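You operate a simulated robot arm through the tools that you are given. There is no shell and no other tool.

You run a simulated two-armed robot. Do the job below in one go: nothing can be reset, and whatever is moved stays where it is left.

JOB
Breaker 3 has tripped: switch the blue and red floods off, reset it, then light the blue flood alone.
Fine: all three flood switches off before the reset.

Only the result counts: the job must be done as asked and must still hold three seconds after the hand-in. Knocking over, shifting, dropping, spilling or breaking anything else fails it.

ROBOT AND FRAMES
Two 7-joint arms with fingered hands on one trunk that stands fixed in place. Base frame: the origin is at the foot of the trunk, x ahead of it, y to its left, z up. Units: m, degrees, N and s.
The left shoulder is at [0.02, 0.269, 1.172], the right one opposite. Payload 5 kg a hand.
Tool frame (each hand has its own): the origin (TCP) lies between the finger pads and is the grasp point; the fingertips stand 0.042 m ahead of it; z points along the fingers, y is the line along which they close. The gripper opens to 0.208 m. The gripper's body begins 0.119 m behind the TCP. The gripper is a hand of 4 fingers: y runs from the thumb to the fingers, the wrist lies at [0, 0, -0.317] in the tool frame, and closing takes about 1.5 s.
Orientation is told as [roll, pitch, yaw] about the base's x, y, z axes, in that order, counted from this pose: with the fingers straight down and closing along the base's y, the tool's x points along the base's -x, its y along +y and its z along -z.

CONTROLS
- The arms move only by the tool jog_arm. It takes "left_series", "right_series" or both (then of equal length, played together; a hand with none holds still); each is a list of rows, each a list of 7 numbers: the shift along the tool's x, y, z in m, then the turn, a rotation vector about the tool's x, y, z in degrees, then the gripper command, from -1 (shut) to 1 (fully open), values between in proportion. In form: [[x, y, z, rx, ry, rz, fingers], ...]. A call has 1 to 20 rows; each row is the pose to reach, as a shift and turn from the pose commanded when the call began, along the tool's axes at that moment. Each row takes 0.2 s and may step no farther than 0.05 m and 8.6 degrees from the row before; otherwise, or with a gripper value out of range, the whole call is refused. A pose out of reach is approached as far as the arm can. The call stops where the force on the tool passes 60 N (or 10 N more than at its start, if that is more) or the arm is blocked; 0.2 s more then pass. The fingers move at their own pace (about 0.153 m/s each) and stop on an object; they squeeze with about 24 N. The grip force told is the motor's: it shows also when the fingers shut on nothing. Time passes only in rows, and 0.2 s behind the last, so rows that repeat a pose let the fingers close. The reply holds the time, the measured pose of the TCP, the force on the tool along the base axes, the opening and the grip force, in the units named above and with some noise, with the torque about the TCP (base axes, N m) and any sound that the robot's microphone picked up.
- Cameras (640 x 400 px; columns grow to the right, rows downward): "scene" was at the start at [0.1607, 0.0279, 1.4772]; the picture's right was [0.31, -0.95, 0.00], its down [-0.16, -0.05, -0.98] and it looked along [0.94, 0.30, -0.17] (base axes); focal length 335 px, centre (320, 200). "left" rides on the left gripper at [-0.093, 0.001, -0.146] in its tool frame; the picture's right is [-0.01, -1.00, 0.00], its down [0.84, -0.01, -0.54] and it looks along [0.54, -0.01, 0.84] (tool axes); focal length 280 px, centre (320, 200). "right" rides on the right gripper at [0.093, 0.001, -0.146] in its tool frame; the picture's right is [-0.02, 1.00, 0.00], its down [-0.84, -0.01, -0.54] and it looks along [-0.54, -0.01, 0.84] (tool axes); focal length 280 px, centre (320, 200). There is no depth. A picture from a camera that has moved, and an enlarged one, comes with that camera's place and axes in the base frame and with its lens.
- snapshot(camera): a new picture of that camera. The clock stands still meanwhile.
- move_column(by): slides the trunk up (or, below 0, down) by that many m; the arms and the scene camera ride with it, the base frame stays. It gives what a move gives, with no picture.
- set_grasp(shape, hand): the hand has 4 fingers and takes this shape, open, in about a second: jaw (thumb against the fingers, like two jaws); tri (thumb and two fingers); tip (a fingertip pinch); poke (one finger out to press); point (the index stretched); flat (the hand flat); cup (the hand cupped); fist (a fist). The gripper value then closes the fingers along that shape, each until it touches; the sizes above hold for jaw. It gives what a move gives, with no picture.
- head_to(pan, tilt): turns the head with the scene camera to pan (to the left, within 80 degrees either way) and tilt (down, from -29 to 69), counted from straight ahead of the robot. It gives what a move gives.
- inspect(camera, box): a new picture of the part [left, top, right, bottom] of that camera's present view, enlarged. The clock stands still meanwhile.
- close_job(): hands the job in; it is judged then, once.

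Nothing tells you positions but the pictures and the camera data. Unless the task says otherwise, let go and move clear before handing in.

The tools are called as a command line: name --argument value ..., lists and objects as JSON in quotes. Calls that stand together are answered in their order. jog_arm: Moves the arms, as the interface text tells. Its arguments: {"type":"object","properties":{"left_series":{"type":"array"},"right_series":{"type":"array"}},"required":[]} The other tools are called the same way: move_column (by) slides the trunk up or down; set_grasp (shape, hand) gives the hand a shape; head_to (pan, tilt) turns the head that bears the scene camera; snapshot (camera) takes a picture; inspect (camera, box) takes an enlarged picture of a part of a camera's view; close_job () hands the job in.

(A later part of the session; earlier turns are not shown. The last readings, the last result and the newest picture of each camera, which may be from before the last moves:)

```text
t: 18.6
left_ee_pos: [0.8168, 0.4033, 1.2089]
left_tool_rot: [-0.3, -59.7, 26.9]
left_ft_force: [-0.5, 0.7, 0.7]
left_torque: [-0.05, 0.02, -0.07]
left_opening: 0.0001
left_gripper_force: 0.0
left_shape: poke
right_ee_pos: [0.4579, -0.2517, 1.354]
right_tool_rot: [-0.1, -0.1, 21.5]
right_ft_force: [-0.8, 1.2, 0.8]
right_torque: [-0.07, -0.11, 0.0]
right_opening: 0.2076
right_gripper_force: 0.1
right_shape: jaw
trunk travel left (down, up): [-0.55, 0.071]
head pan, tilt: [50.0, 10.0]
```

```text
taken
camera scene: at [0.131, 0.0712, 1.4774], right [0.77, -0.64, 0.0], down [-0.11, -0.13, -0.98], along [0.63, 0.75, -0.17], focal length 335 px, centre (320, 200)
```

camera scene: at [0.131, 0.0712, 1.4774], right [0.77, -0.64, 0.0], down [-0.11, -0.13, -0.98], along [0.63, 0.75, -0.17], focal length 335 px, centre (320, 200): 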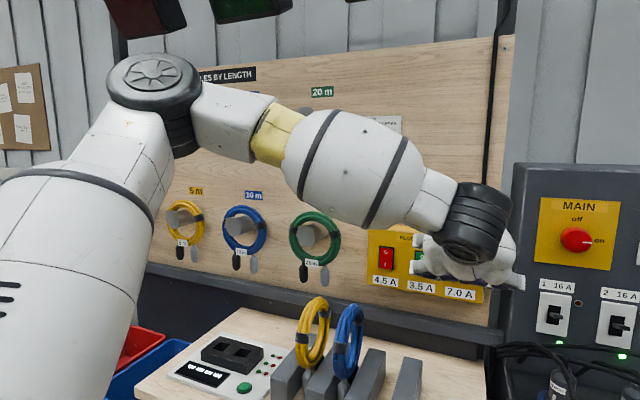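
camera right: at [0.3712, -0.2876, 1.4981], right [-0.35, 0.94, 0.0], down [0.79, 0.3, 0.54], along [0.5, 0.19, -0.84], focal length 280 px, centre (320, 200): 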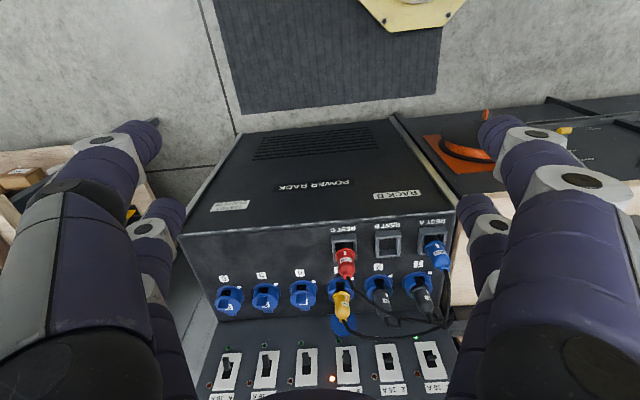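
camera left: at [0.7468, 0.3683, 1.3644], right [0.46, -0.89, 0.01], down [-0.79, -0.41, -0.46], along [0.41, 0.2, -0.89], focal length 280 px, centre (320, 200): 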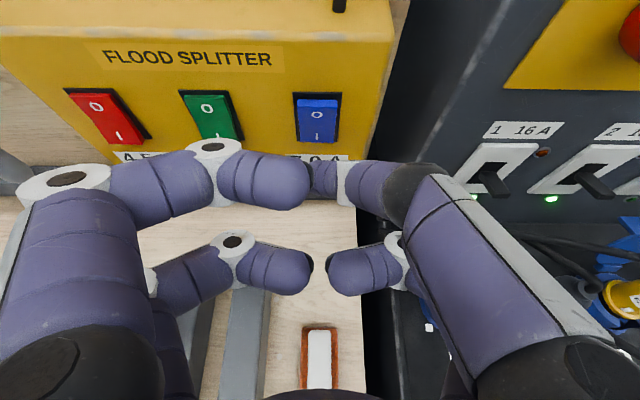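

The tip is lined up with the blue rocker in the left view. I'll press blue's "O" now.

jog_arm --left_series '[[-0.015, 0, 0.026, 0, 0, 0, 1], [-0.0275, 0, 0.0476, 0, 0, 0, 1], [-0.031, 0, 0.0537, 0, 0, 0, 1], [-0.0335, 0, 0.058, 0, 0, 0, 1], [-0.036, 0, 0.0624, 0, 0, 0, 1]]'

inspect --camera "left" --box '[160, 40, 480, 240]'

```text
t: 19.7
left_ee_pos: [0.8765, 0.4275, 1.2071]
left_tool_rot: [-0.3, -59.3, 26.2]
left_ft_force: [-30.5, -16.3, 6.9]
left_torque: [-0.25, 0.41, 0.08]
left_opening: 0.0
left_gripper_force: 0.1
left_shape: poke
right_ee_pos: [0.4565, -0.2515, 1.354]
right_tool_rot: [-0.1, -0.1, 21.5]
right_ft_force: [0.8, 0.4, 0.5]
right_torque: [-0.15, 0.07, 0.01]
right_opening: 0.2079
right_gripper_force: 0.0
right_shape: jaw
trunk travel left (down, up): [-0.55, 0.071]
head pan, tilt: [50.0, 10.0]
stopped in row 5 (left hand): the force on the tool passed its limit at 65 N (the readings are from after the stop); the commanded pose is now the measured one
```

```text
2.00 times, centred on (320, 140) of left
camera zoom: at [0.8064, 0.3942, 1.3624], right [0.44, -0.9, 0.02], down [-0.8, -0.4, -0.45], along [0.41, 0.19, -0.89], focal length 561 px, centre (320, 320)
```

zoom: 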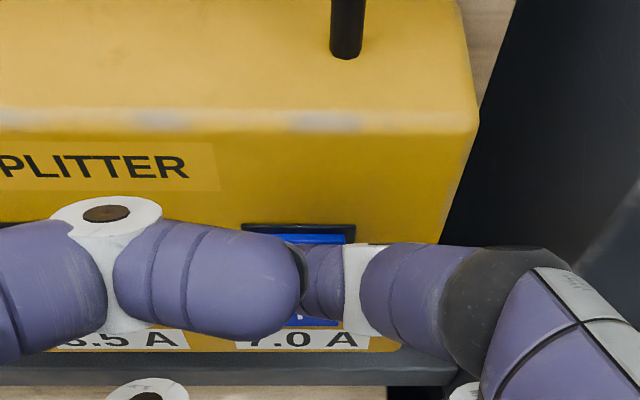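

I pressed blue until the force limit stopped the push. I'll back off and check all three rockers.

jog_arm --left_series '[[0.0125, 0, -0.0217, 0, 0, 0, 1], [0.025, 0, -0.0433, 0, 0, 0, 1], [0.0375, 0, -0.065, 0, 0, 0, 1], [0.05, 0, -0.0866, 0, 0, 0, 1], [0.06, 0, -0.104, 0, 0, 0, 1]]'

inspect --camera "left" --box '[40, 40, 360, 240]'

inspect --camera "scene" --box '[350, 210, 500, 310]'

```text
t: 20.9
left_ee_pos: [0.772, 0.3778, 1.2055]
left_tool_rot: [-0.1, -59.2, 26.3]
left_ft_force: [-0.1, 0.7, 1.3]
left_torque: [-0.04, 0.02, -0.03]
left_opening: 0.0001
left_gripper_force: 0.0
left_shape: poke
right_ee_pos: [0.4592, -0.2521, 1.3528]
right_tool_rot: [0.0, 0.1, 21.5]
right_ft_force: [-0.2, 0.4, 1.2]
right_torque: [0.01, -0.04, -0.01]
right_opening: 0.208
right_gripper_force: 0.0
right_shape: jaw
trunk travel left (down, up): [-0.55, 0.071]
head pan, tilt: [50.0, 10.0]
```

```text
2.00 times, centred on (200, 140) of left
camera zoom: at [0.7013, 0.3441, 1.3609], right [0.45, -0.89, 0.01], down [-0.8, -0.41, -0.45], along [0.41, 0.19, -0.89], focal length 561 px, centre (560, 320)
```

zoom: 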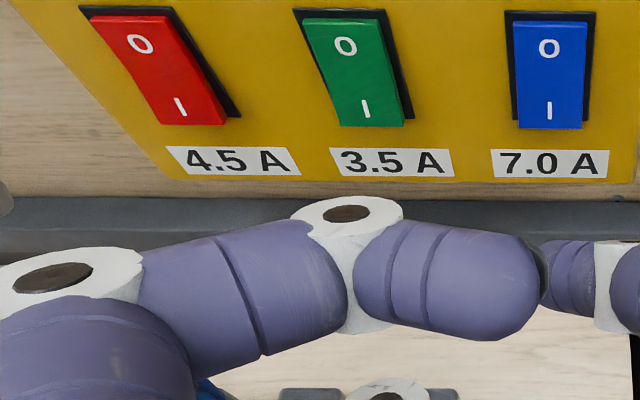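

```text
4.00 times, centred on (425, 260) of scene
camera zoom: at [0.1318, 0.0704, 1.4772], right [0.77, -0.64, 0.0], down [-0.11, -0.13, -0.98], along [0.63, 0.75, -0.17], focal length 1340 px, centre (-100, -40)
```

zoom: 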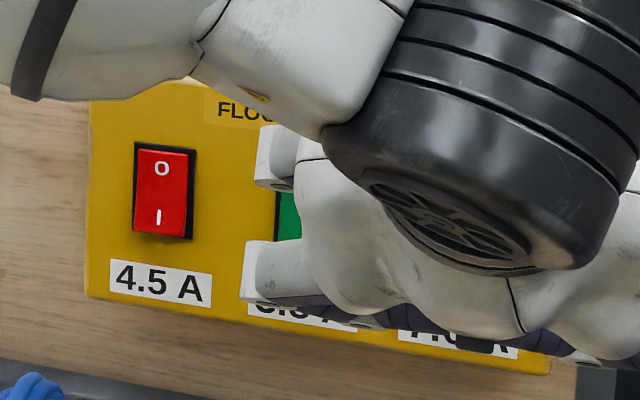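

All three switches are now OFF. Next I'll raise the hand, move it sideways to breaker 3 at a safe distance from the panel, and steepen the pitch to about -45°.

jog_arm --left_series '[[-0.0194, 0, -0.0115, 0, 0, 0, 1], [-0.0387, -0.02, -0.023, 0, 1.4, 0, 1], [-0.0387, -0.06, -0.023, -0.1, 2.8, 0, 1], [-0.0387, -0.1, -0.023, -0.1, 4.2, -0.1, 1], [-0.0387, -0.14, -0.023, -0.2, 5.6, -0.1, 1], [-0.0387, -0.18, -0.023, -0.3, 7, -0.1, 1], [-0.0387, -0.22, -0.023, -0.3, 8.4, -0.2, 1], [-0.0387, -0.26, -0.023, -0.4, 9.8, -0.2, 1], [-0.0387, -0.3, -0.023, -0.4, 11.2, -0.3, 1], [-0.0387, -0.34, -0.023, -0.5, 12.6, -0.3, 1], [-0.0387, -0.38, -0.023, -0.6, 14.2, -0.36, 1], [-0.0387, -0.424, -0.023, -0.6, 14.2, -0.36, 1], [-0.0387, -0.424, -0.023, -0.6, 14.2, -0.36, 1]]'

snapshot --camera "left"

head_to --pan 12 --tilt 15

snapshot --camera "scene"

snapshot --camera "right"

```text
t: 23.7
left_ee_pos: [0.8053, 0.2779, 1.2099]
left_tool_rot: [0.0, -45.1, 27.0]
left_ft_force: [-0.2, 0.4, 0.3]
left_torque: [-0.06, 0.04, -0.04]
left_opening: 0.0
left_gripper_force: 0.1
left_shape: poke
left hand out of reach, approached as far as the arm can: row 5, 6, 7, 8, 9, 10, 11, 12, 13
right_ee_pos: [0.4591, -0.2511, 1.3534]
right_tool_rot: [0.0, 0.0, 21.5]
right_ft_force: [-0.5, 1.4, 0.6]
right_torque: [-0.08, -0.04, 0.01]
right_opening: 0.208
right_gripper_force: 0.0
right_shape: jaw
trunk travel left (down, up): [-0.55, 0.071]
head pan, tilt: [50.0, 10.0]
```

```text
taken
camera left: at [0.7711, 0.2609, 1.3803], right [0.46, -0.89, 0.01], down [-0.87, -0.45, -0.22], along [0.2, 0.09, -0.98], focal length 280 px, centre (320, 200)
```

left: 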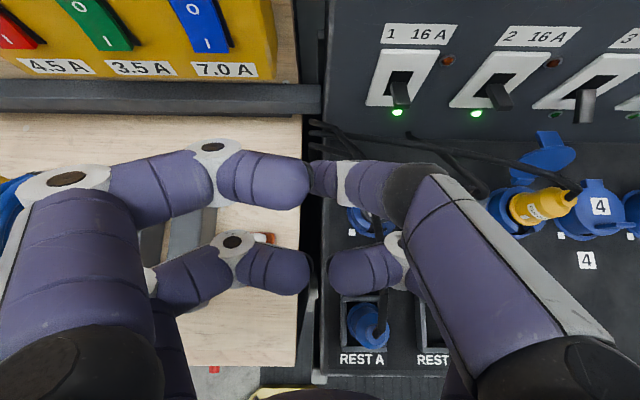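

```text
t: 24.8
left_ee_pos: [0.8068, 0.2771, 1.2106]
left_tool_rot: [0.1, -44.9, 27.0]
left_ft_force: [-0.2, -1.0, 0.4]
left_torque: [0.03, 0.03, 0.01]
left_opening: 0.0001
left_gripper_force: 0.0
left_shape: poke
right_ee_pos: [0.4604, -0.252, 1.3529]
right_tool_rot: [0.0, 0.0, 21.5]
right_ft_force: [0.0, 0.4, 0.1]
right_torque: [0.02, -0.02, 0.02]
right_opening: 0.2079
right_gripper_force: 0.0
right_shape: jaw
trunk travel left (down, up): [-0.55, 0.071]
head pan, tilt: [12.0, 15.0]
```

```text
taken
camera scene: at [0.1637, 0.0186, 1.469], right [0.21, -0.98, 0.0], down [-0.25, -0.05, -0.97], along [0.94, 0.2, -0.26], focal length 335 px, centre (320, 200)
```

scene: 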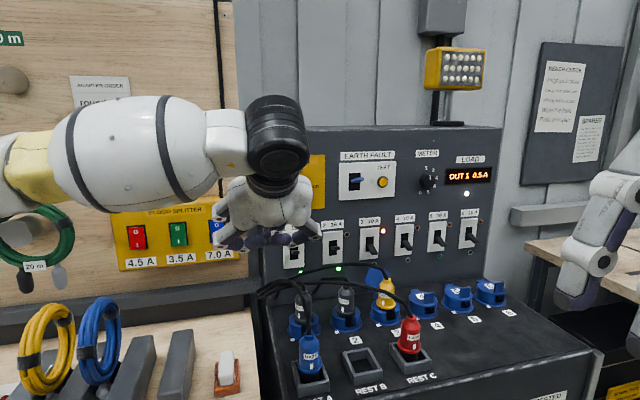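

```text
taken
camera right: at [0.3718, -0.2857, 1.498], right [-0.35, 0.94, 0.0], down [0.79, 0.3, 0.54], along [0.5, 0.19, -0.84], focal length 280 px, centre (320, 200)
```

right: 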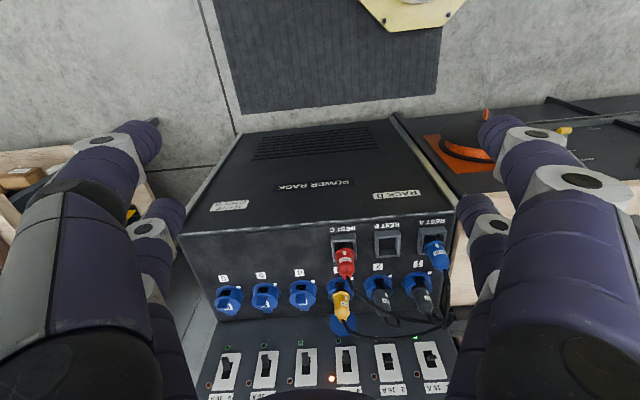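

The left arm cannot reach breaker 3 at this angle, so the right arm will do the breaker and the left will stay for the blue switch. First I'll make a small left move to check which commanded pose the controller holds.

jog_arm --left_series '[[0, 0, -0.02, 0, 0, 0, 1], [0, 0.02, -0.04, 0, 0, 0, 1]]'

```text
t: 25.4
left_ee_pos: [0.7643, 0.2845, 1.2441]
left_tool_rot: [0.0, -45.2, 27.0]
left_ft_force: [-1.4, -1.3, 0.5]
left_torque: [0.02, -0.17, -0.09]
left_opening: 0.0
left_gripper_force: 0.1
left_shape: poke
left hand out of reach, approached as far as the arm can: row 1
right_ee_pos: [0.4562, -0.2518, 1.3555]
right_tool_rot: [0.0, -0.2, 21.5]
right_ft_force: [-2.0, -0.8, 1.2]
right_torque: [0.05, -0.27, -0.01]
right_opening: 0.2081
right_gripper_force: 0.0
right_shape: jaw
trunk travel left (down, up): [-0.55, 0.071]
head pan, tilt: [12.0, 15.0]
```

The controller follows the reached pose, so the left hand can be parked in front of blue (pitch -60°). At the same time I'll turn the right hand to yaw 27° and move it forward.

jog_arm --left_series '[[0, 0.02, 0, 0, -4, 0, 1], [0, 0.04, 0, 0, -8, 0, 1], [0, 0.06, 0, 0, -12, 0, 1], [0, 0.081, 0, 0, -15, 0, 1]]' --right_series '[[-0.042, 0.0108, -0.0018, 0, 0, -1.4, 1], [-0.084, 0.0216, -0.0035, 0, 0, -2.8, 1], [-0.126, 0.0324, -0.0053, 0, 0, -4.2, 1], [-0.1685, 0.0432, -0.007, 0, 0, -5.5, 1]]'

set_grasp --hand "right" --shape "tip"

```text
t: 26.4
left_ee_pos: [0.7332, 0.3584, 1.2428]
left_tool_rot: [0.1, -60.0, 26.9]
left_ft_force: [0.9, 1.5, -1.0]
left_torque: [0.03, -0.07, -0.02]
left_opening: 0.0
left_gripper_force: 0.0
left_shape: poke
right_ee_pos: [0.6026, -0.1496, 1.3557]
right_tool_rot: [0.0, 0.1, 27.0]
right_ft_force: [1.2, -0.4, -1.0]
right_torque: [-0.05, 0.11, 0.02]
right_opening: 0.2078
right_gripper_force: 0.0
right_shape: jaw
trunk travel left (down, up): [-0.55, 0.071]
head pan, tilt: [12.0, 15.0]
```

```text
t: 27.3
left_ee_pos: [0.7317, 0.3574, 1.2432]
left_tool_rot: [0.2, -60.0, 26.8]
left_ft_force: [1.0, -0.3, -0.2]
left_torque: [0.02, 0.01, -0.01]
left_opening: 0.0001
left_gripper_force: 0.0
left_shape: poke
right_ee_pos: [0.6007, -0.1515, 1.3576]
right_tool_rot: [0.0, 0.0, 26.9]
right_ft_force: [-0.1, -0.5, -0.2]
right_torque: [-0.01, 0.04, 0.02]
right_opening: 0.2079
right_gripper_force: 0.0
right_shape: tip
trunk travel left (down, up): [-0.55, 0.071]
head pan, tilt: [12.0, 15.0]
```

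The right hand is in "tip" shape at yaw 27°. Now I'll pitch it to -45°, part-close the fingers, and bring it up in front of breaker 3, still high and clear of the plugs.

jog_arm --right_series '[[-0.0428, -0.0044, 0.0143, 0, -6.43, 0, -0.3], [-0.0857, -0.0089, 0.0286, 0, -12.86, 0, -0.3], [-0.1286, -0.0133, 0.0429, 0, -19.3, 0, -0.3], [-0.1714, -0.0177, 0.0571, 0, -25.7, 0, -0.3], [-0.2143, -0.0221, 0.0714, 0, -32.1, 0, -0.3], [-0.2571, -0.0266, 0.0857, 0, -38.6, 0, -0.3], [-0.3, -0.031, 0.1, 0, -45, 0, -0.3], [-0.3, -0.031, 0.1, 0, -45, 0, -0.3]]'

snapshot --camera "right"

snapshot --camera "scene"

snapshot --camera "left"

```text
t: 29.1
left_ee_pos: [0.7301, 0.3575, 1.2443]
left_tool_rot: [-0.1, -60.1, 26.9]
left_ft_force: [-1.5, 0.1, 0.6]
left_torque: [-0.07, 0.0, -0.03]
left_opening: 0.0
left_gripper_force: 0.0
left_shape: poke
right_ee_pos: [0.8826, -0.0395, 1.2607]
right_tool_rot: [0.1, -45.1, 27.0]
right_ft_force: [-1.5, -0.2, 0.2]
right_torque: [-0.05, -0.01, -0.04]
right_opening: 0.073
right_gripper_force: 0.0
right_shape: tip
trunk travel left (down, up): [-0.55, 0.071]
head pan, tilt: [12.0, 15.0]
```

```text
taken
camera right: at [0.7305, -0.1168, 1.2968], right [-0.44, 0.9, 0.01], down [0.19, 0.09, 0.98], along [0.87, 0.44, -0.21], focal length 280 px, centre (320, 200)
```

right: 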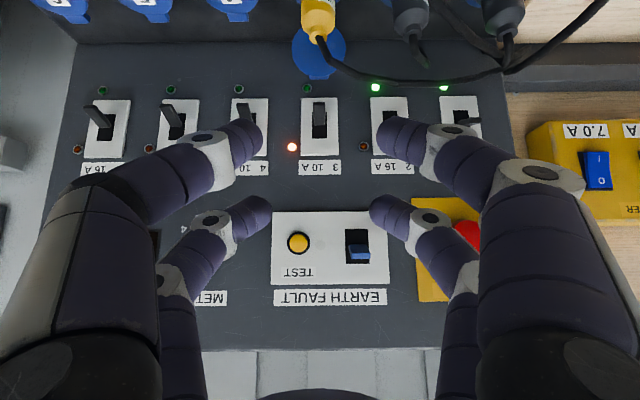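

```text
taken
camera scene: at [0.1623, 0.0187, 1.4694], right [0.21, -0.98, 0.0], down [-0.25, -0.05, -0.97], along [0.95, 0.2, -0.26], focal length 335 px, centre (320, 200)
```

scene: 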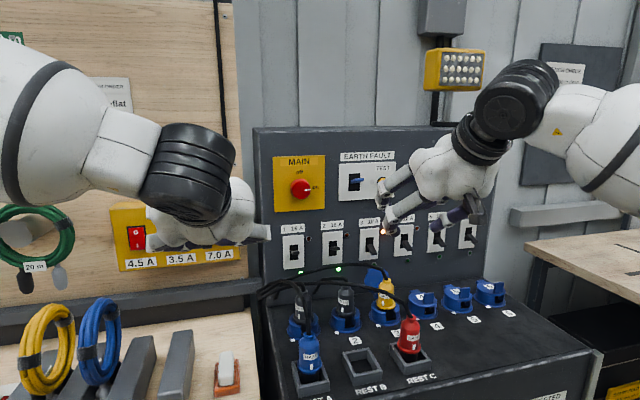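

```text
taken
camera left: at [0.6575, 0.3217, 1.3996], right [0.46, -0.89, 0.01], down [-0.79, -0.41, -0.46], along [0.42, 0.2, -0.89], focal length 280 px, centre (320, 200)
```

left: 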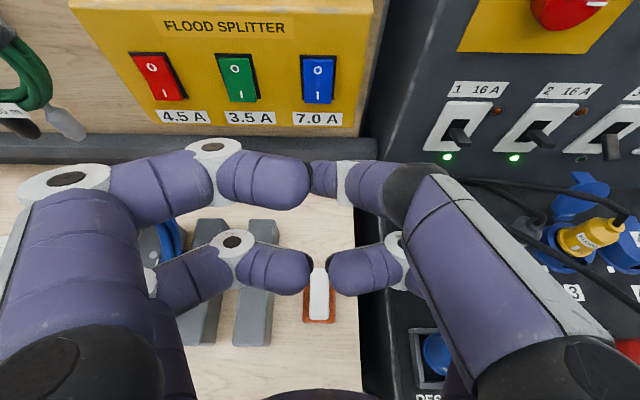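

The right camera gives a good, upside-down view of the breakers, and the hand is centred sideways on breaker 3. I'll zoom in to judge the lever and the plug cable below it before choosing the grasp.

inspect --camera "right" --box '[230, 0, 490, 180]'

inspect --camera "right" --box '[60, 60, 280, 200]'

inspect --camera "left" --box '[420, 60, 640, 290]'

inspect --camera "scene" --box '[260, 190, 500, 340]'

```text
2.22 times, centred on (360, 90) of right
camera zoom: at [0.7305, -0.1168, 1.2968], right [-0.44, 0.9, 0.01], down [0.19, 0.09, 0.98], along [0.87, 0.44, -0.21], focal length 623 px, centre (231, 444)
```

zoom: 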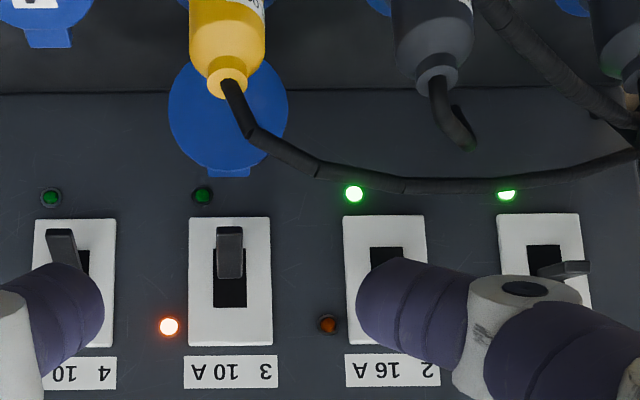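

```text
2.86 times, centred on (170, 130) of right
camera zoom: at [0.7305, -0.1168, 1.2968], right [-0.44, 0.9, 0.01], down [0.19, 0.09, 0.98], along [0.87, 0.44, -0.21], focal length 801 px, centre (749, 400)
```

zoom: 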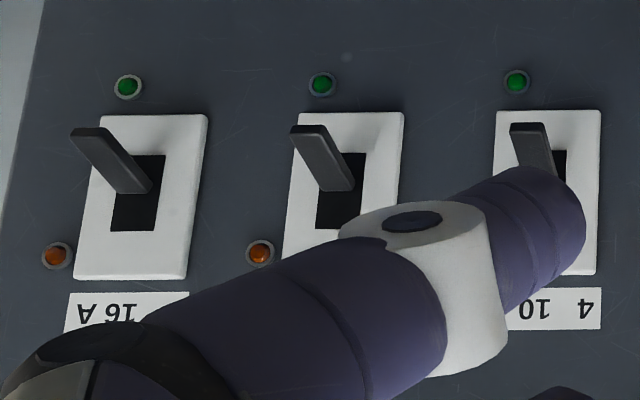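

```text
1.74 times, centred on (530, 175) of left
camera zoom: at [0.6575, 0.3217, 1.3996], right [0.46, -0.89, 0.01], down [-0.79, -0.41, -0.46], along [0.42, 0.2, -0.89], focal length 488 px, centre (-45, 244)
```

zoom: 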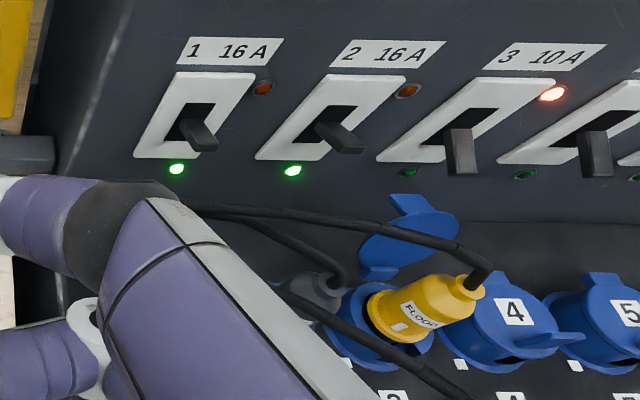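

```text
2.67 times, centred on (380, 265) of scene
camera zoom: at [0.1623, 0.0187, 1.4694], right [0.21, -0.98, 0.0], down [-0.25, -0.05, -0.97], along [0.95, 0.2, -0.26], focal length 893 px, centre (160, 27)
```

zoom: 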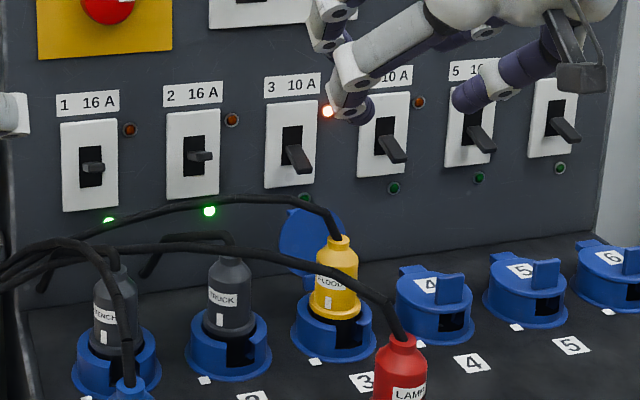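

The lever droops to about n = 0.977 m (distance along the panel normal), and the flood cable hangs low on its left. So I'll use a flatter approach, about 11° below horizontal, with the lower finger row pinching the lever and a slight yaw to keep clear of the cables. First I'll re-orient the hand here, well back from the panel.

jog_arm --right_series '[[0, 0, 0, 0, -8.5, 0, -0.55], [0, 0, 0, 0, -17, 0, -0.55], [0, 0, 0, 0, -25.5, 0, -0.55], [0, 0, 0, 0, -34, 0, -0.55], [0, 0, 0, 0, -34, 0, -0.55]]'

jog_arm --right_series '[[0, 0, 0, -3.93, 0, -0.76, -0.55], [0, 0, 0, -7.86, 0, -1.53, -0.55], [0, 0, 0, -7.86, 0, -1.53, -0.55]]'

snapshot --camera "right"

snapshot --camera "scene"

snapshot --camera "left"

```text
t: 30.3
left_ee_pos: [0.7293, 0.3567, 1.2443]
left_tool_rot: [0.1, -60.2, 26.9]
left_ft_force: [-0.3, -0.8, 1.1]
left_torque: [-0.03, 0.0, -0.04]
left_opening: 0.0002
left_gripper_force: 0.0
left_shape: poke
right_ee_pos: [0.8814, -0.0425, 1.2588]
right_tool_rot: [-0.1, -79.1, 27.2]
right_ft_force: [-0.3, 0.5, 0.1]
right_torque: [-0.08, 0.07, -0.03]
right_opening: 0.0472
right_gripper_force: 0.0
right_shape: tip
trunk travel left (down, up): [-0.55, 0.071]
head pan, tilt: [12.0, 15.0]
```

```text
t: 31.1
left_ee_pos: [0.7313, 0.3573, 1.2446]
left_tool_rot: [-0.1, -60.0, 26.8]
left_ft_force: [-0.3, -0.8, 0.1]
left_torque: [0.02, 0.0, -0.04]
left_opening: 0.0002
left_gripper_force: 0.0
left_shape: poke
right_ee_pos: [0.8817, -0.0418, 1.2602]
right_tool_rot: [0.0, -79.1, 35.1]
right_ft_force: [-0.3, -0.1, 0.0]
right_torque: [-0.01, -0.01, 0.0]
right_opening: 0.0471
right_gripper_force: 0.1
right_shape: tip
trunk travel left (down, up): [-0.55, 0.071]
head pan, tilt: [12.0, 15.0]
```

```text
taken
camera right: at [0.7486, -0.1338, 1.1959], right [-0.57, 0.82, 0.01], down [-0.29, -0.22, 0.93], along [0.77, 0.53, 0.37], focal length 280 px, centre (320, 200)
```

right: 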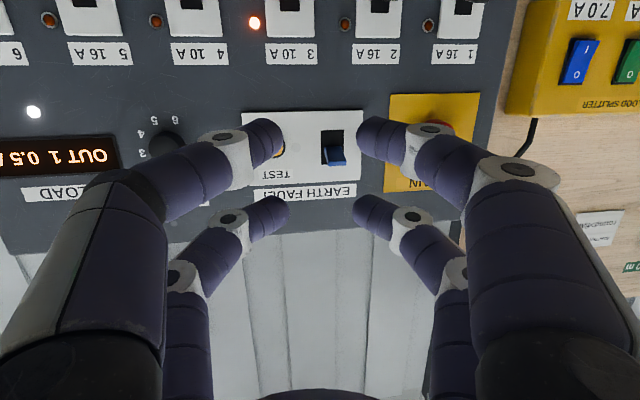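

```text
taken
camera scene: at [0.1635, 0.0187, 1.4691], right [0.21, -0.98, 0.0], down [-0.25, -0.05, -0.97], along [0.94, 0.2, -0.26], focal length 335 px, centre (320, 200)
```

scene: 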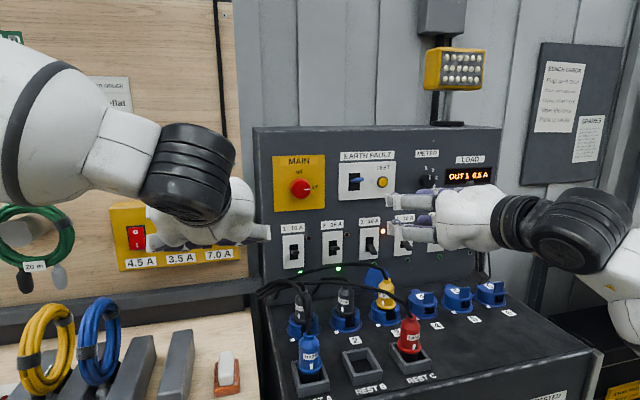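

```text
taken
camera left: at [0.6588, 0.3218, 1.3985], right [0.46, -0.89, 0.01], down [-0.79, -0.41, -0.46], along [0.41, 0.2, -0.89], focal length 280 px, centre (320, 200)
```

left: 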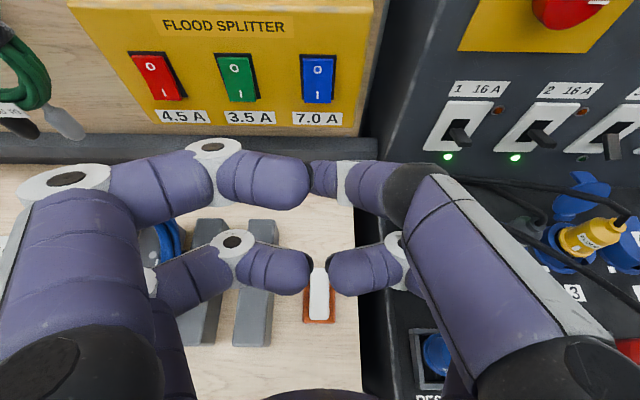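

The hand is oriented (pitch -79°, yaw 35°) and still 17 cm off the panel. I'll zoom in with the scene camera to pin down where the fingertips are.

inspect --camera "scene" --box '[340, 150, 540, 290]'

inspect --camera "right" --box '[220, 80, 420, 230]'

```text
2.86 times, centred on (440, 220) of scene
camera zoom: at [0.1635, 0.0187, 1.4691], right [0.21, -0.98, 0.0], down [-0.25, -0.05, -0.97], along [0.94, 0.2, -0.26], focal length 957 px, centre (-23, 143)
```

zoom: 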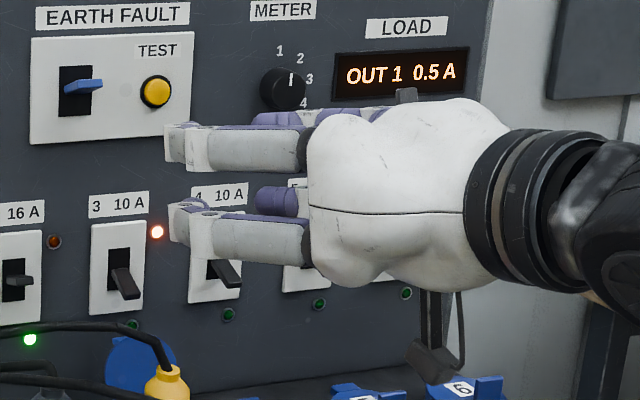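

```text
2.67 times, centred on (320, 155) of right
camera zoom: at [0.7486, -0.1338, 1.1959], right [-0.57, 0.82, 0.01], down [-0.29, -0.22, 0.93], along [0.77, 0.53, 0.37], focal length 748 px, centre (320, 320)
```

zoom: 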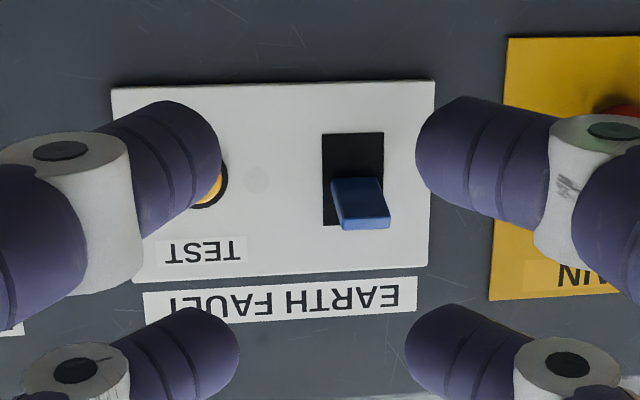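

The fingertip model matches the picture. I'll move forward and down to a standoff about 6 cm in front of the lever, then check clearance.

jog_arm --right_series '[[0.0159, -0.0059, 0.0365, 0, 0, 0, -0.55], [0.0317, -0.0118, 0.0729, 0, 0, 0, -0.55], [0.0476, -0.0176, 0.1094, 0, 0, 0, -0.55], [0.0634, -0.0235, 0.1458, 0, 0, 0, -0.55], [0.0634, -0.0235, 0.1458, 0, 0, 0, -0.55]]'

snapshot --camera "right"

inspect --camera "scene" --box '[300, 180, 540, 350]'

inspect --camera "left" --box '[440, 60, 640, 260]'

```text
t: 32.3
left_ee_pos: [0.731, 0.3572, 1.2435]
left_tool_rot: [0.0, -60.1, 26.8]
left_ft_force: [-0.3, -0.9, 0.3]
left_torque: [-0.02, -0.03, 0.01]
left_opening: 0.0001
left_gripper_force: 0.0
left_shape: poke
right_ee_pos: [1.0007, 0.0132, 1.1719]
right_tool_rot: [0.0, -79.0, 35.0]
right_ft_force: [0.8, 0.1, 1.0]
right_torque: [-0.02, 0.03, -0.02]
right_opening: 0.0473
right_gripper_force: 0.0
right_shape: tip
trunk travel left (down, up): [-0.55, 0.071]
head pan, tilt: [12.0, 15.0]
```

```text
taken
camera right: at [0.8673, -0.0783, 1.1063], right [-0.57, 0.82, 0.01], down [-0.29, -0.22, 0.93], along [0.77, 0.53, 0.37], focal length 280 px, centre (320, 200)
```

right: 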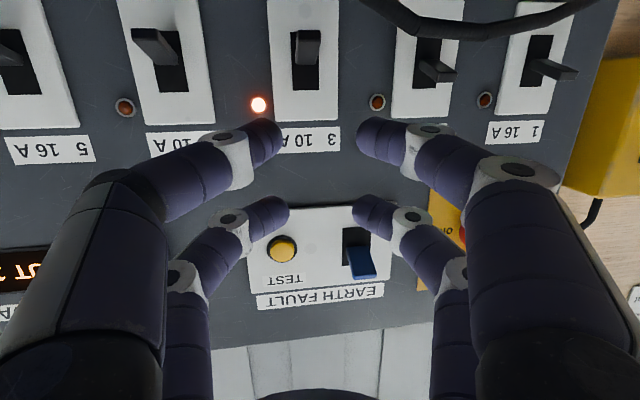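

```text
2.35 times, centred on (420, 265) of scene
camera zoom: at [0.1634, 0.0184, 1.4692], right [0.21, -0.98, 0.0], down [-0.25, -0.05, -0.97], along [0.94, 0.2, -0.26], focal length 788 px, centre (85, 47)
```

zoom: 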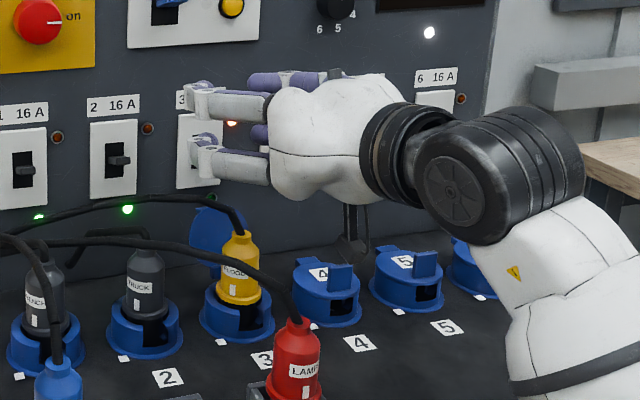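

```text
2.00 times, centred on (540, 160) of left
camera zoom: at [0.6588, 0.3212, 1.3988], right [0.46, -0.89, 0.01], down [-0.79, -0.41, -0.46], along [0.41, 0.2, -0.89], focal length 561 px, centre (-120, 280)
```

zoom: 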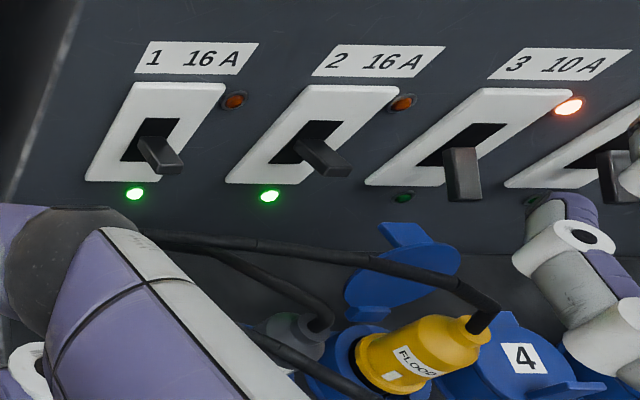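

The hand is clear of the plugs and cables. I'll move forward to full depth above the lever, lower it halfway, and check again.

jog_arm --right_series '[[-0.0053, -0.004, 0.0273, 0, 0, 0, -0.55], [-0.0106, -0.008, 0.0546, 0, 0, 0, -0.55], [0.014, -0.008, 0.0594, 0, 0, 0, -0.55], [0.014, -0.008, 0.0594, 0, 0, 0, -0.55]]'

snapshot --camera "right"

inspect --camera "scene" --box '[300, 180, 540, 350]'

inspect --camera "left" --box '[440, 60, 640, 260]'

```text
t: 33.3
left_ee_pos: [0.7303, 0.3567, 1.2445]
left_tool_rot: [0.0, -60.1, 26.9]
left_ft_force: [0.9, 0.2, 0.8]
left_torque: [-0.04, -0.03, -0.05]
left_opening: 0.0
left_gripper_force: 0.1
left_shape: poke
right_ee_pos: [1.0499, 0.0427, 1.1452]
right_tool_rot: [-0.1, -79.0, 35.2]
right_ft_force: [-0.6, 0.1, 0.7]
right_torque: [-0.02, 0.04, -0.07]
right_opening: 0.0469
right_gripper_force: 0.1
right_shape: tip
trunk travel left (down, up): [-0.55, 0.071]
head pan, tilt: [12.0, 15.0]
```

```text
taken
camera right: at [0.918, -0.0502, 1.0791], right [-0.57, 0.82, 0.01], down [-0.3, -0.22, 0.93], along [0.77, 0.53, 0.37], focal length 280 px, centre (320, 200)
```

right: 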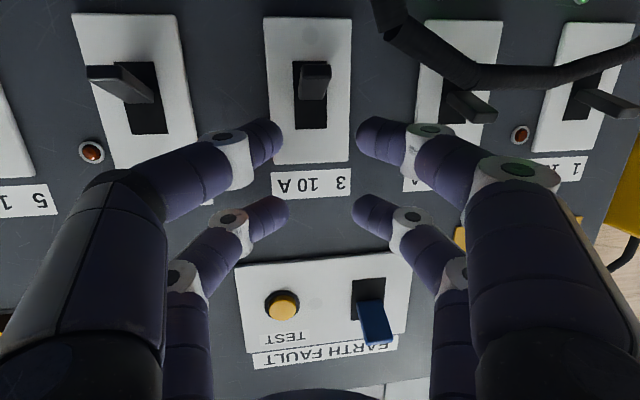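

```text
2.35 times, centred on (420, 265) of scene
camera zoom: at [0.163, 0.0188, 1.4692], right [0.21, -0.98, 0.0], down [-0.25, -0.05, -0.97], along [0.94, 0.2, -0.26], focal length 788 px, centre (85, 47)
```

zoom: 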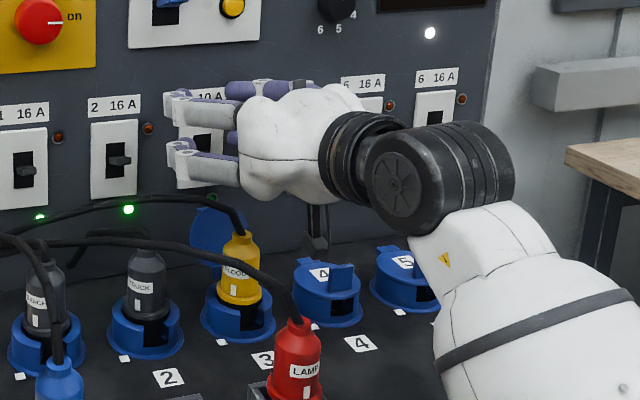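

```text
2.00 times, centred on (540, 160) of left
camera zoom: at [0.6582, 0.322, 1.3989], right [0.46, -0.89, 0.01], down [-0.79, -0.41, -0.46], along [0.41, 0.2, -0.89], focal length 561 px, centre (-120, 280)
```

zoom: 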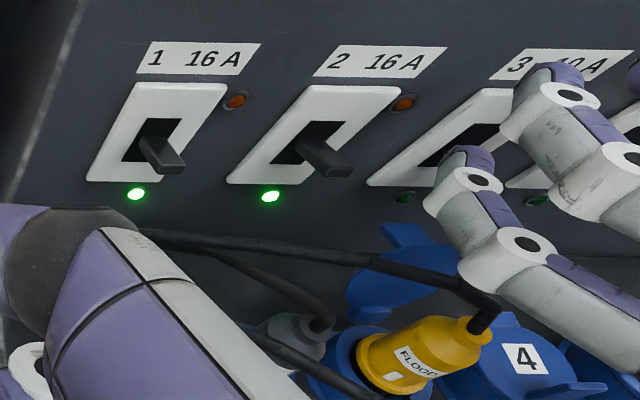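

Everything is still clear, and the lever sits between the two fingertips. I'll lower the last 24 mm.

jog_arm --right_series '[[0.0118, 0, 0.0023, 0, 0, 0, -0.55], [0.0236, 0, 0.0046, 0, 0, 0, -0.55], [0.0236, 0, 0.0046, 0, 0, 0, -0.55]]'

snapshot --camera "right"

inspect --camera "left" --box '[440, 60, 640, 260]'

inspect --camera "scene" --box '[320, 200, 460, 320]'

```text
t: 34.1
left_ee_pos: [0.7295, 0.3567, 1.2442]
left_tool_rot: [0.0, -60.0, 26.9]
left_ft_force: [-1.0, 0.1, -0.6]
left_torque: [-0.02, 0.01, -0.01]
left_opening: 0.0
left_gripper_force: 0.1
left_shape: poke
right_ee_pos: [1.0526, 0.0402, 1.1187]
right_tool_rot: [-0.1, -78.9, 35.1]
right_ft_force: [0.8, -0.7, 0.0]
right_torque: [-0.02, 0.01, 0.0]
right_opening: 0.0476
right_gripper_force: 0.1
right_shape: tip
trunk travel left (down, up): [-0.55, 0.071]
head pan, tilt: [12.0, 15.0]
```

```text
taken
camera right: at [0.9189, -0.0507, 1.0551], right [-0.57, 0.82, 0.01], down [-0.29, -0.22, 0.93], along [0.77, 0.53, 0.37], focal length 280 px, centre (320, 200)
```

right: 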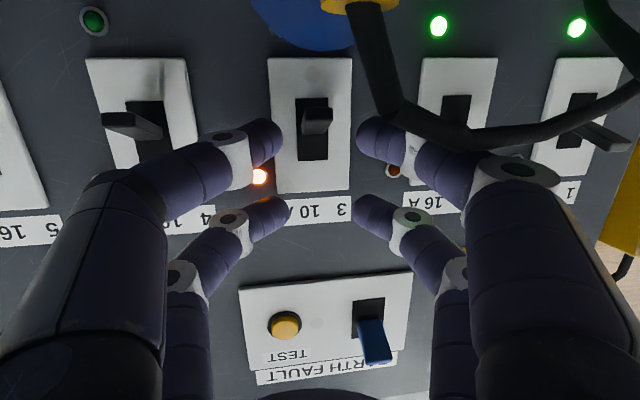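

```text
2.00 times, centred on (540, 160) of left
camera zoom: at [0.6588, 0.3217, 1.3985], right [0.46, -0.89, 0.01], down [-0.79, -0.41, -0.46], along [0.41, 0.2, -0.89], focal length 561 px, centre (-120, 280)
```

zoom: 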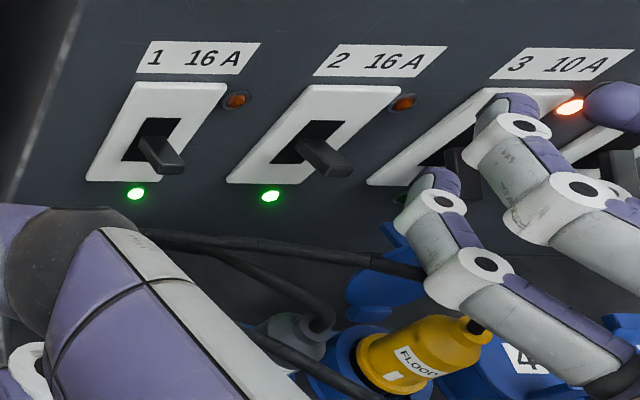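

```text
3.33 times, centred on (390, 260) of scene
camera zoom: at [0.1635, 0.0187, 1.4691], right [0.21, -0.98, 0.0], down [-0.25, -0.05, -0.97], along [0.94, 0.2, -0.26], focal length 1117 px, centre (87, 0)
```

zoom: 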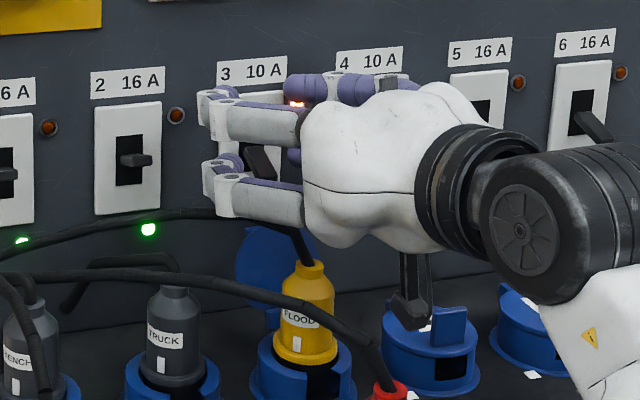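

The lever tip sits right between the lower fingertips with no force on the tool. I'll close to pinch it.

jog_arm --right_series '[[0, 0, 0, 0, 0, 0, -0.8], [0, 0, 0, 0, 0, 0, -1], [0, 0, 0, 0, 0, 0, -1], [0, 0, 0, 0, 0, 0, -1]]'

snapshot --camera "right"

```text
t: 35.1
left_ee_pos: [0.7308, 0.357, 1.2421]
left_tool_rot: [0.0, -60.1, 26.8]
left_ft_force: [-0.1, 0.2, 0.6]
left_torque: [0.02, -0.04, -0.01]
left_opening: 0.0001
left_gripper_force: 0.0
left_shape: poke
right_ee_pos: [1.0509, 0.0422, 1.1209]
right_tool_rot: [-0.3, -79.1, 35.2]
right_ft_force: [-1.2, 1.6, 9.9]
right_torque: [0.24, -0.18, 0.04]
right_opening: 0.0
right_gripper_force: 24.1
right_shape: tip
trunk travel left (down, up): [-0.55, 0.071]
head pan, tilt: [12.0, 15.0]
```

```text
taken
camera right: at [0.9185, -0.0504, 1.0567], right [-0.57, 0.82, 0.01], down [-0.3, -0.22, 0.93], along [0.77, 0.53, 0.37], focal length 280 px, centre (320, 200)
```

right: 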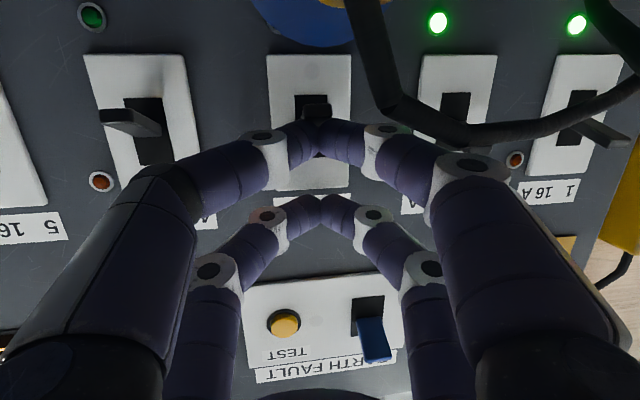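

The fingers closed just above the lever and rest on it with 10 N, so they must go lower, where the left knuckle would touch the flood cable. I'll lift off, roll the hand 20° to raise that knuckle, and add a little yaw.

jog_arm --right_series '[[-0.0172, 0, -0.0033, 0, 0, 0, -1], [-0.0306, 0.0028, -0.0261, 0, 0, 0, -1], [-0.0306, 0.0028, -0.0261, 0, 0, 6.7, -1], [-0.0306, 0.0028, -0.0261, 0, 0, 13.4, -1], [-0.0306, 0.0028, -0.0261, 0, 0, 20, -1], [-0.0306, 0.0028, -0.0261, 0, 0, 20, -1]]'

jog_arm --right_series '[[0, 0, 0, -3.7, 1.34, -0.76, -1], [0, 0, 0, -3.7, 1.34, -0.76, -1]]'

snapshot --camera "right"

inspect --camera "scene" --box '[320, 200, 460, 320]'

inspect --camera "left" --box '[440, 60, 640, 260]'

```text
t: 36.5
left_ee_pos: [0.73, 0.358, 1.2445]
left_tool_rot: [0.1, -60.0, 26.8]
left_ft_force: [0.2, -0.1, -0.2]
left_torque: [0.01, 0.04, 0.01]
left_opening: 0.0
left_gripper_force: 0.0
left_shape: poke
right_ee_pos: [1.0348, 0.0296, 1.1551]
right_tool_rot: [60.3, -67.2, -27.5]
right_ft_force: [0.1, -0.4, -0.3]
right_torque: [0.02, -0.01, 0.05]
right_opening: 0.0
right_gripper_force: 23.7
right_shape: tip
trunk travel left (down, up): [-0.55, 0.071]
head pan, tilt: [12.0, 15.0]
```

```text
t: 37.1
left_ee_pos: [0.7314, 0.3593, 1.2447]
left_tool_rot: [0.1, -60.0, 26.8]
left_ft_force: [0.8, 0.5, 0.1]
left_torque: [0.0, 0.01, -0.01]
left_opening: 0.0
left_gripper_force: 0.2
left_shape: poke
right_ee_pos: [1.0347, 0.0306, 1.1561]
right_tool_rot: [60.4, -67.4, -23.2]
right_ft_force: [-0.9, 0.2, 0.0]
right_torque: [-0.01, -0.01, -0.06]
right_opening: 0.0
right_gripper_force: 23.7
right_shape: tip
trunk travel left (down, up): [-0.55, 0.071]
head pan, tilt: [12.0, 15.0]
```

```text
taken
camera right: at [0.8891, -0.0449, 1.0965], right [-0.54, 0.77, 0.35], down [-0.1, -0.47, 0.88], along [0.84, 0.43, 0.33], focal length 280 px, centre (320, 200)
```

right: 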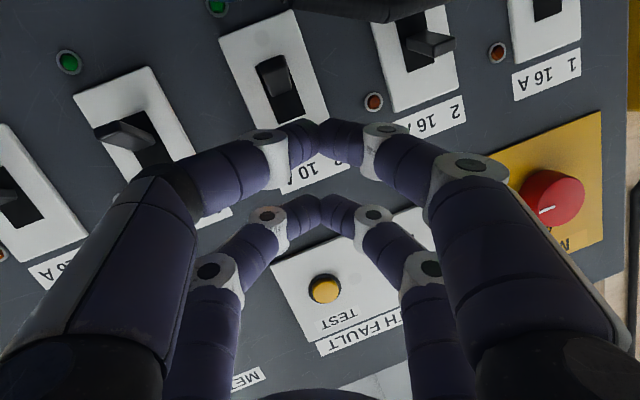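

```text
3.33 times, centred on (390, 260) of scene
camera zoom: at [0.1635, 0.0189, 1.469], right [0.21, -0.98, 0.0], down [-0.25, -0.05, -0.97], along [0.94, 0.2, -0.26], focal length 1117 px, centre (87, 0)
```

zoom: 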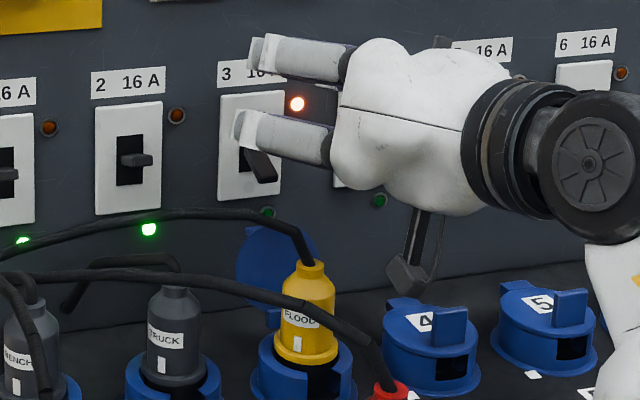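

```text
2.00 times, centred on (540, 160) of left
camera zoom: at [0.6588, 0.3222, 1.3983], right [0.46, -0.89, 0.01], down [-0.79, -0.41, -0.46], along [0.41, 0.2, -0.89], focal length 561 px, centre (-120, 280)
```

zoom: 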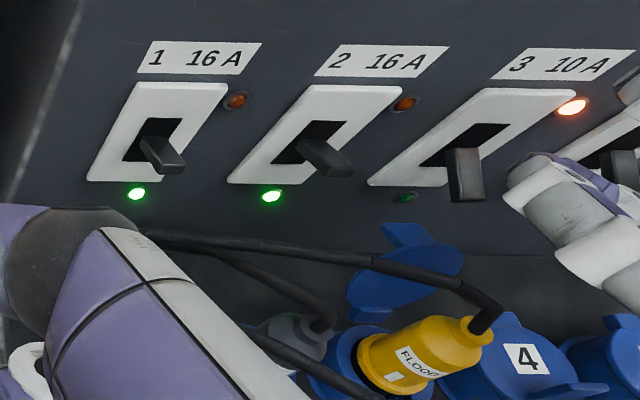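

Breaker 3's orange lamp is still lit, and the roll has raised the left knuckle well above the cable. I'll open the fingers, move forward over the lever and lower onto it.

jog_arm --right_series '[[0, 0, 0, 0, 0, 0, -0.55], [-0.0083, -0.0152, 0.0134, 0, 0, 0, -0.55], [0.0042, -0.0197, 0.016, 0, 0, 0, -0.55], [0.0165, -0.0242, 0.0185, 0, 0, 0, -0.55], [0.0165, -0.0242, 0.0185, 0, 0, 0, -0.55]]'

snapshot --camera "right"

inspect --camera "scene" --box '[320, 200, 460, 320]'

inspect --camera "left" --box '[440, 60, 640, 260]'

```text
t: 38.3
left_ee_pos: [0.7305, 0.3586, 1.2433]
left_tool_rot: [0.1, -59.9, 26.9]
left_ft_force: [0.8, 0.9, -0.5]
left_torque: [-0.04, 0.0, -0.04]
left_opening: 0.0001
left_gripper_force: 0.1
left_shape: poke
right_ee_pos: [1.0563, 0.0252, 1.127]
right_tool_rot: [60.4, -67.3, -23.4]
right_ft_force: [0.1, -0.5, 0.1]
right_torque: [-0.02, 0.02, -0.02]
right_opening: 0.0466
right_gripper_force: 0.1
right_shape: tip
trunk travel left (down, up): [-0.55, 0.071]
head pan, tilt: [12.0, 15.0]
```

```text
taken
camera right: at [0.9108, -0.0503, 1.0691], right [-0.54, 0.77, 0.35], down [-0.11, -0.47, 0.88], along [0.84, 0.43, 0.33], focal length 280 px, centre (320, 200)
```

right: 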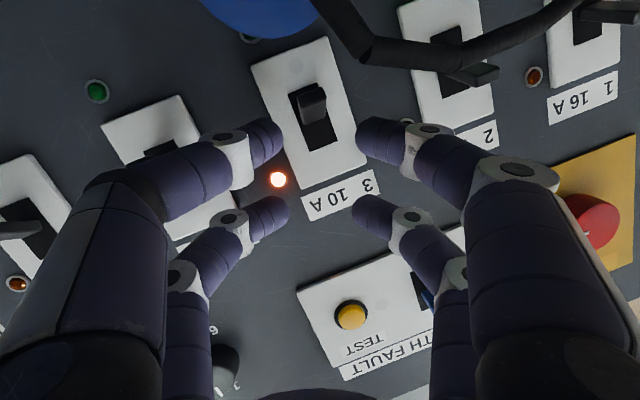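

```text
3.33 times, centred on (390, 260) of scene
camera zoom: at [0.1636, 0.0187, 1.4691], right [0.21, -0.98, 0.0], down [-0.25, -0.05, -0.97], along [0.94, 0.2, -0.26], focal length 1117 px, centre (87, 0)
```

zoom: 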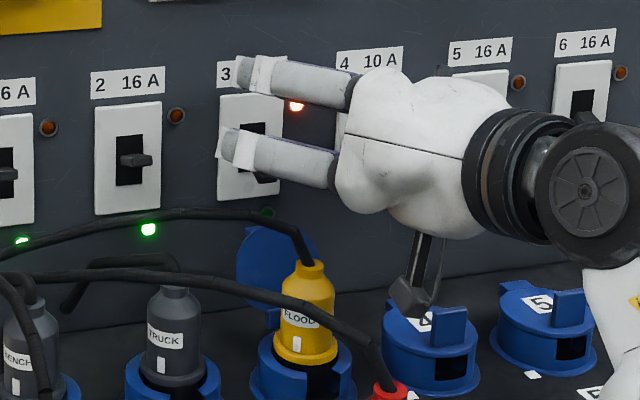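

```text
2.00 times, centred on (540, 160) of left
camera zoom: at [0.6589, 0.3218, 1.3984], right [0.46, -0.89, 0.01], down [-0.79, -0.41, -0.46], along [0.41, 0.2, -0.89], focal length 561 px, centre (-120, 280)
```

zoom: 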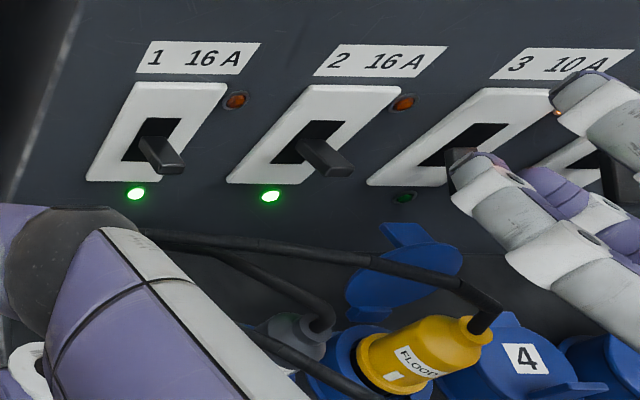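

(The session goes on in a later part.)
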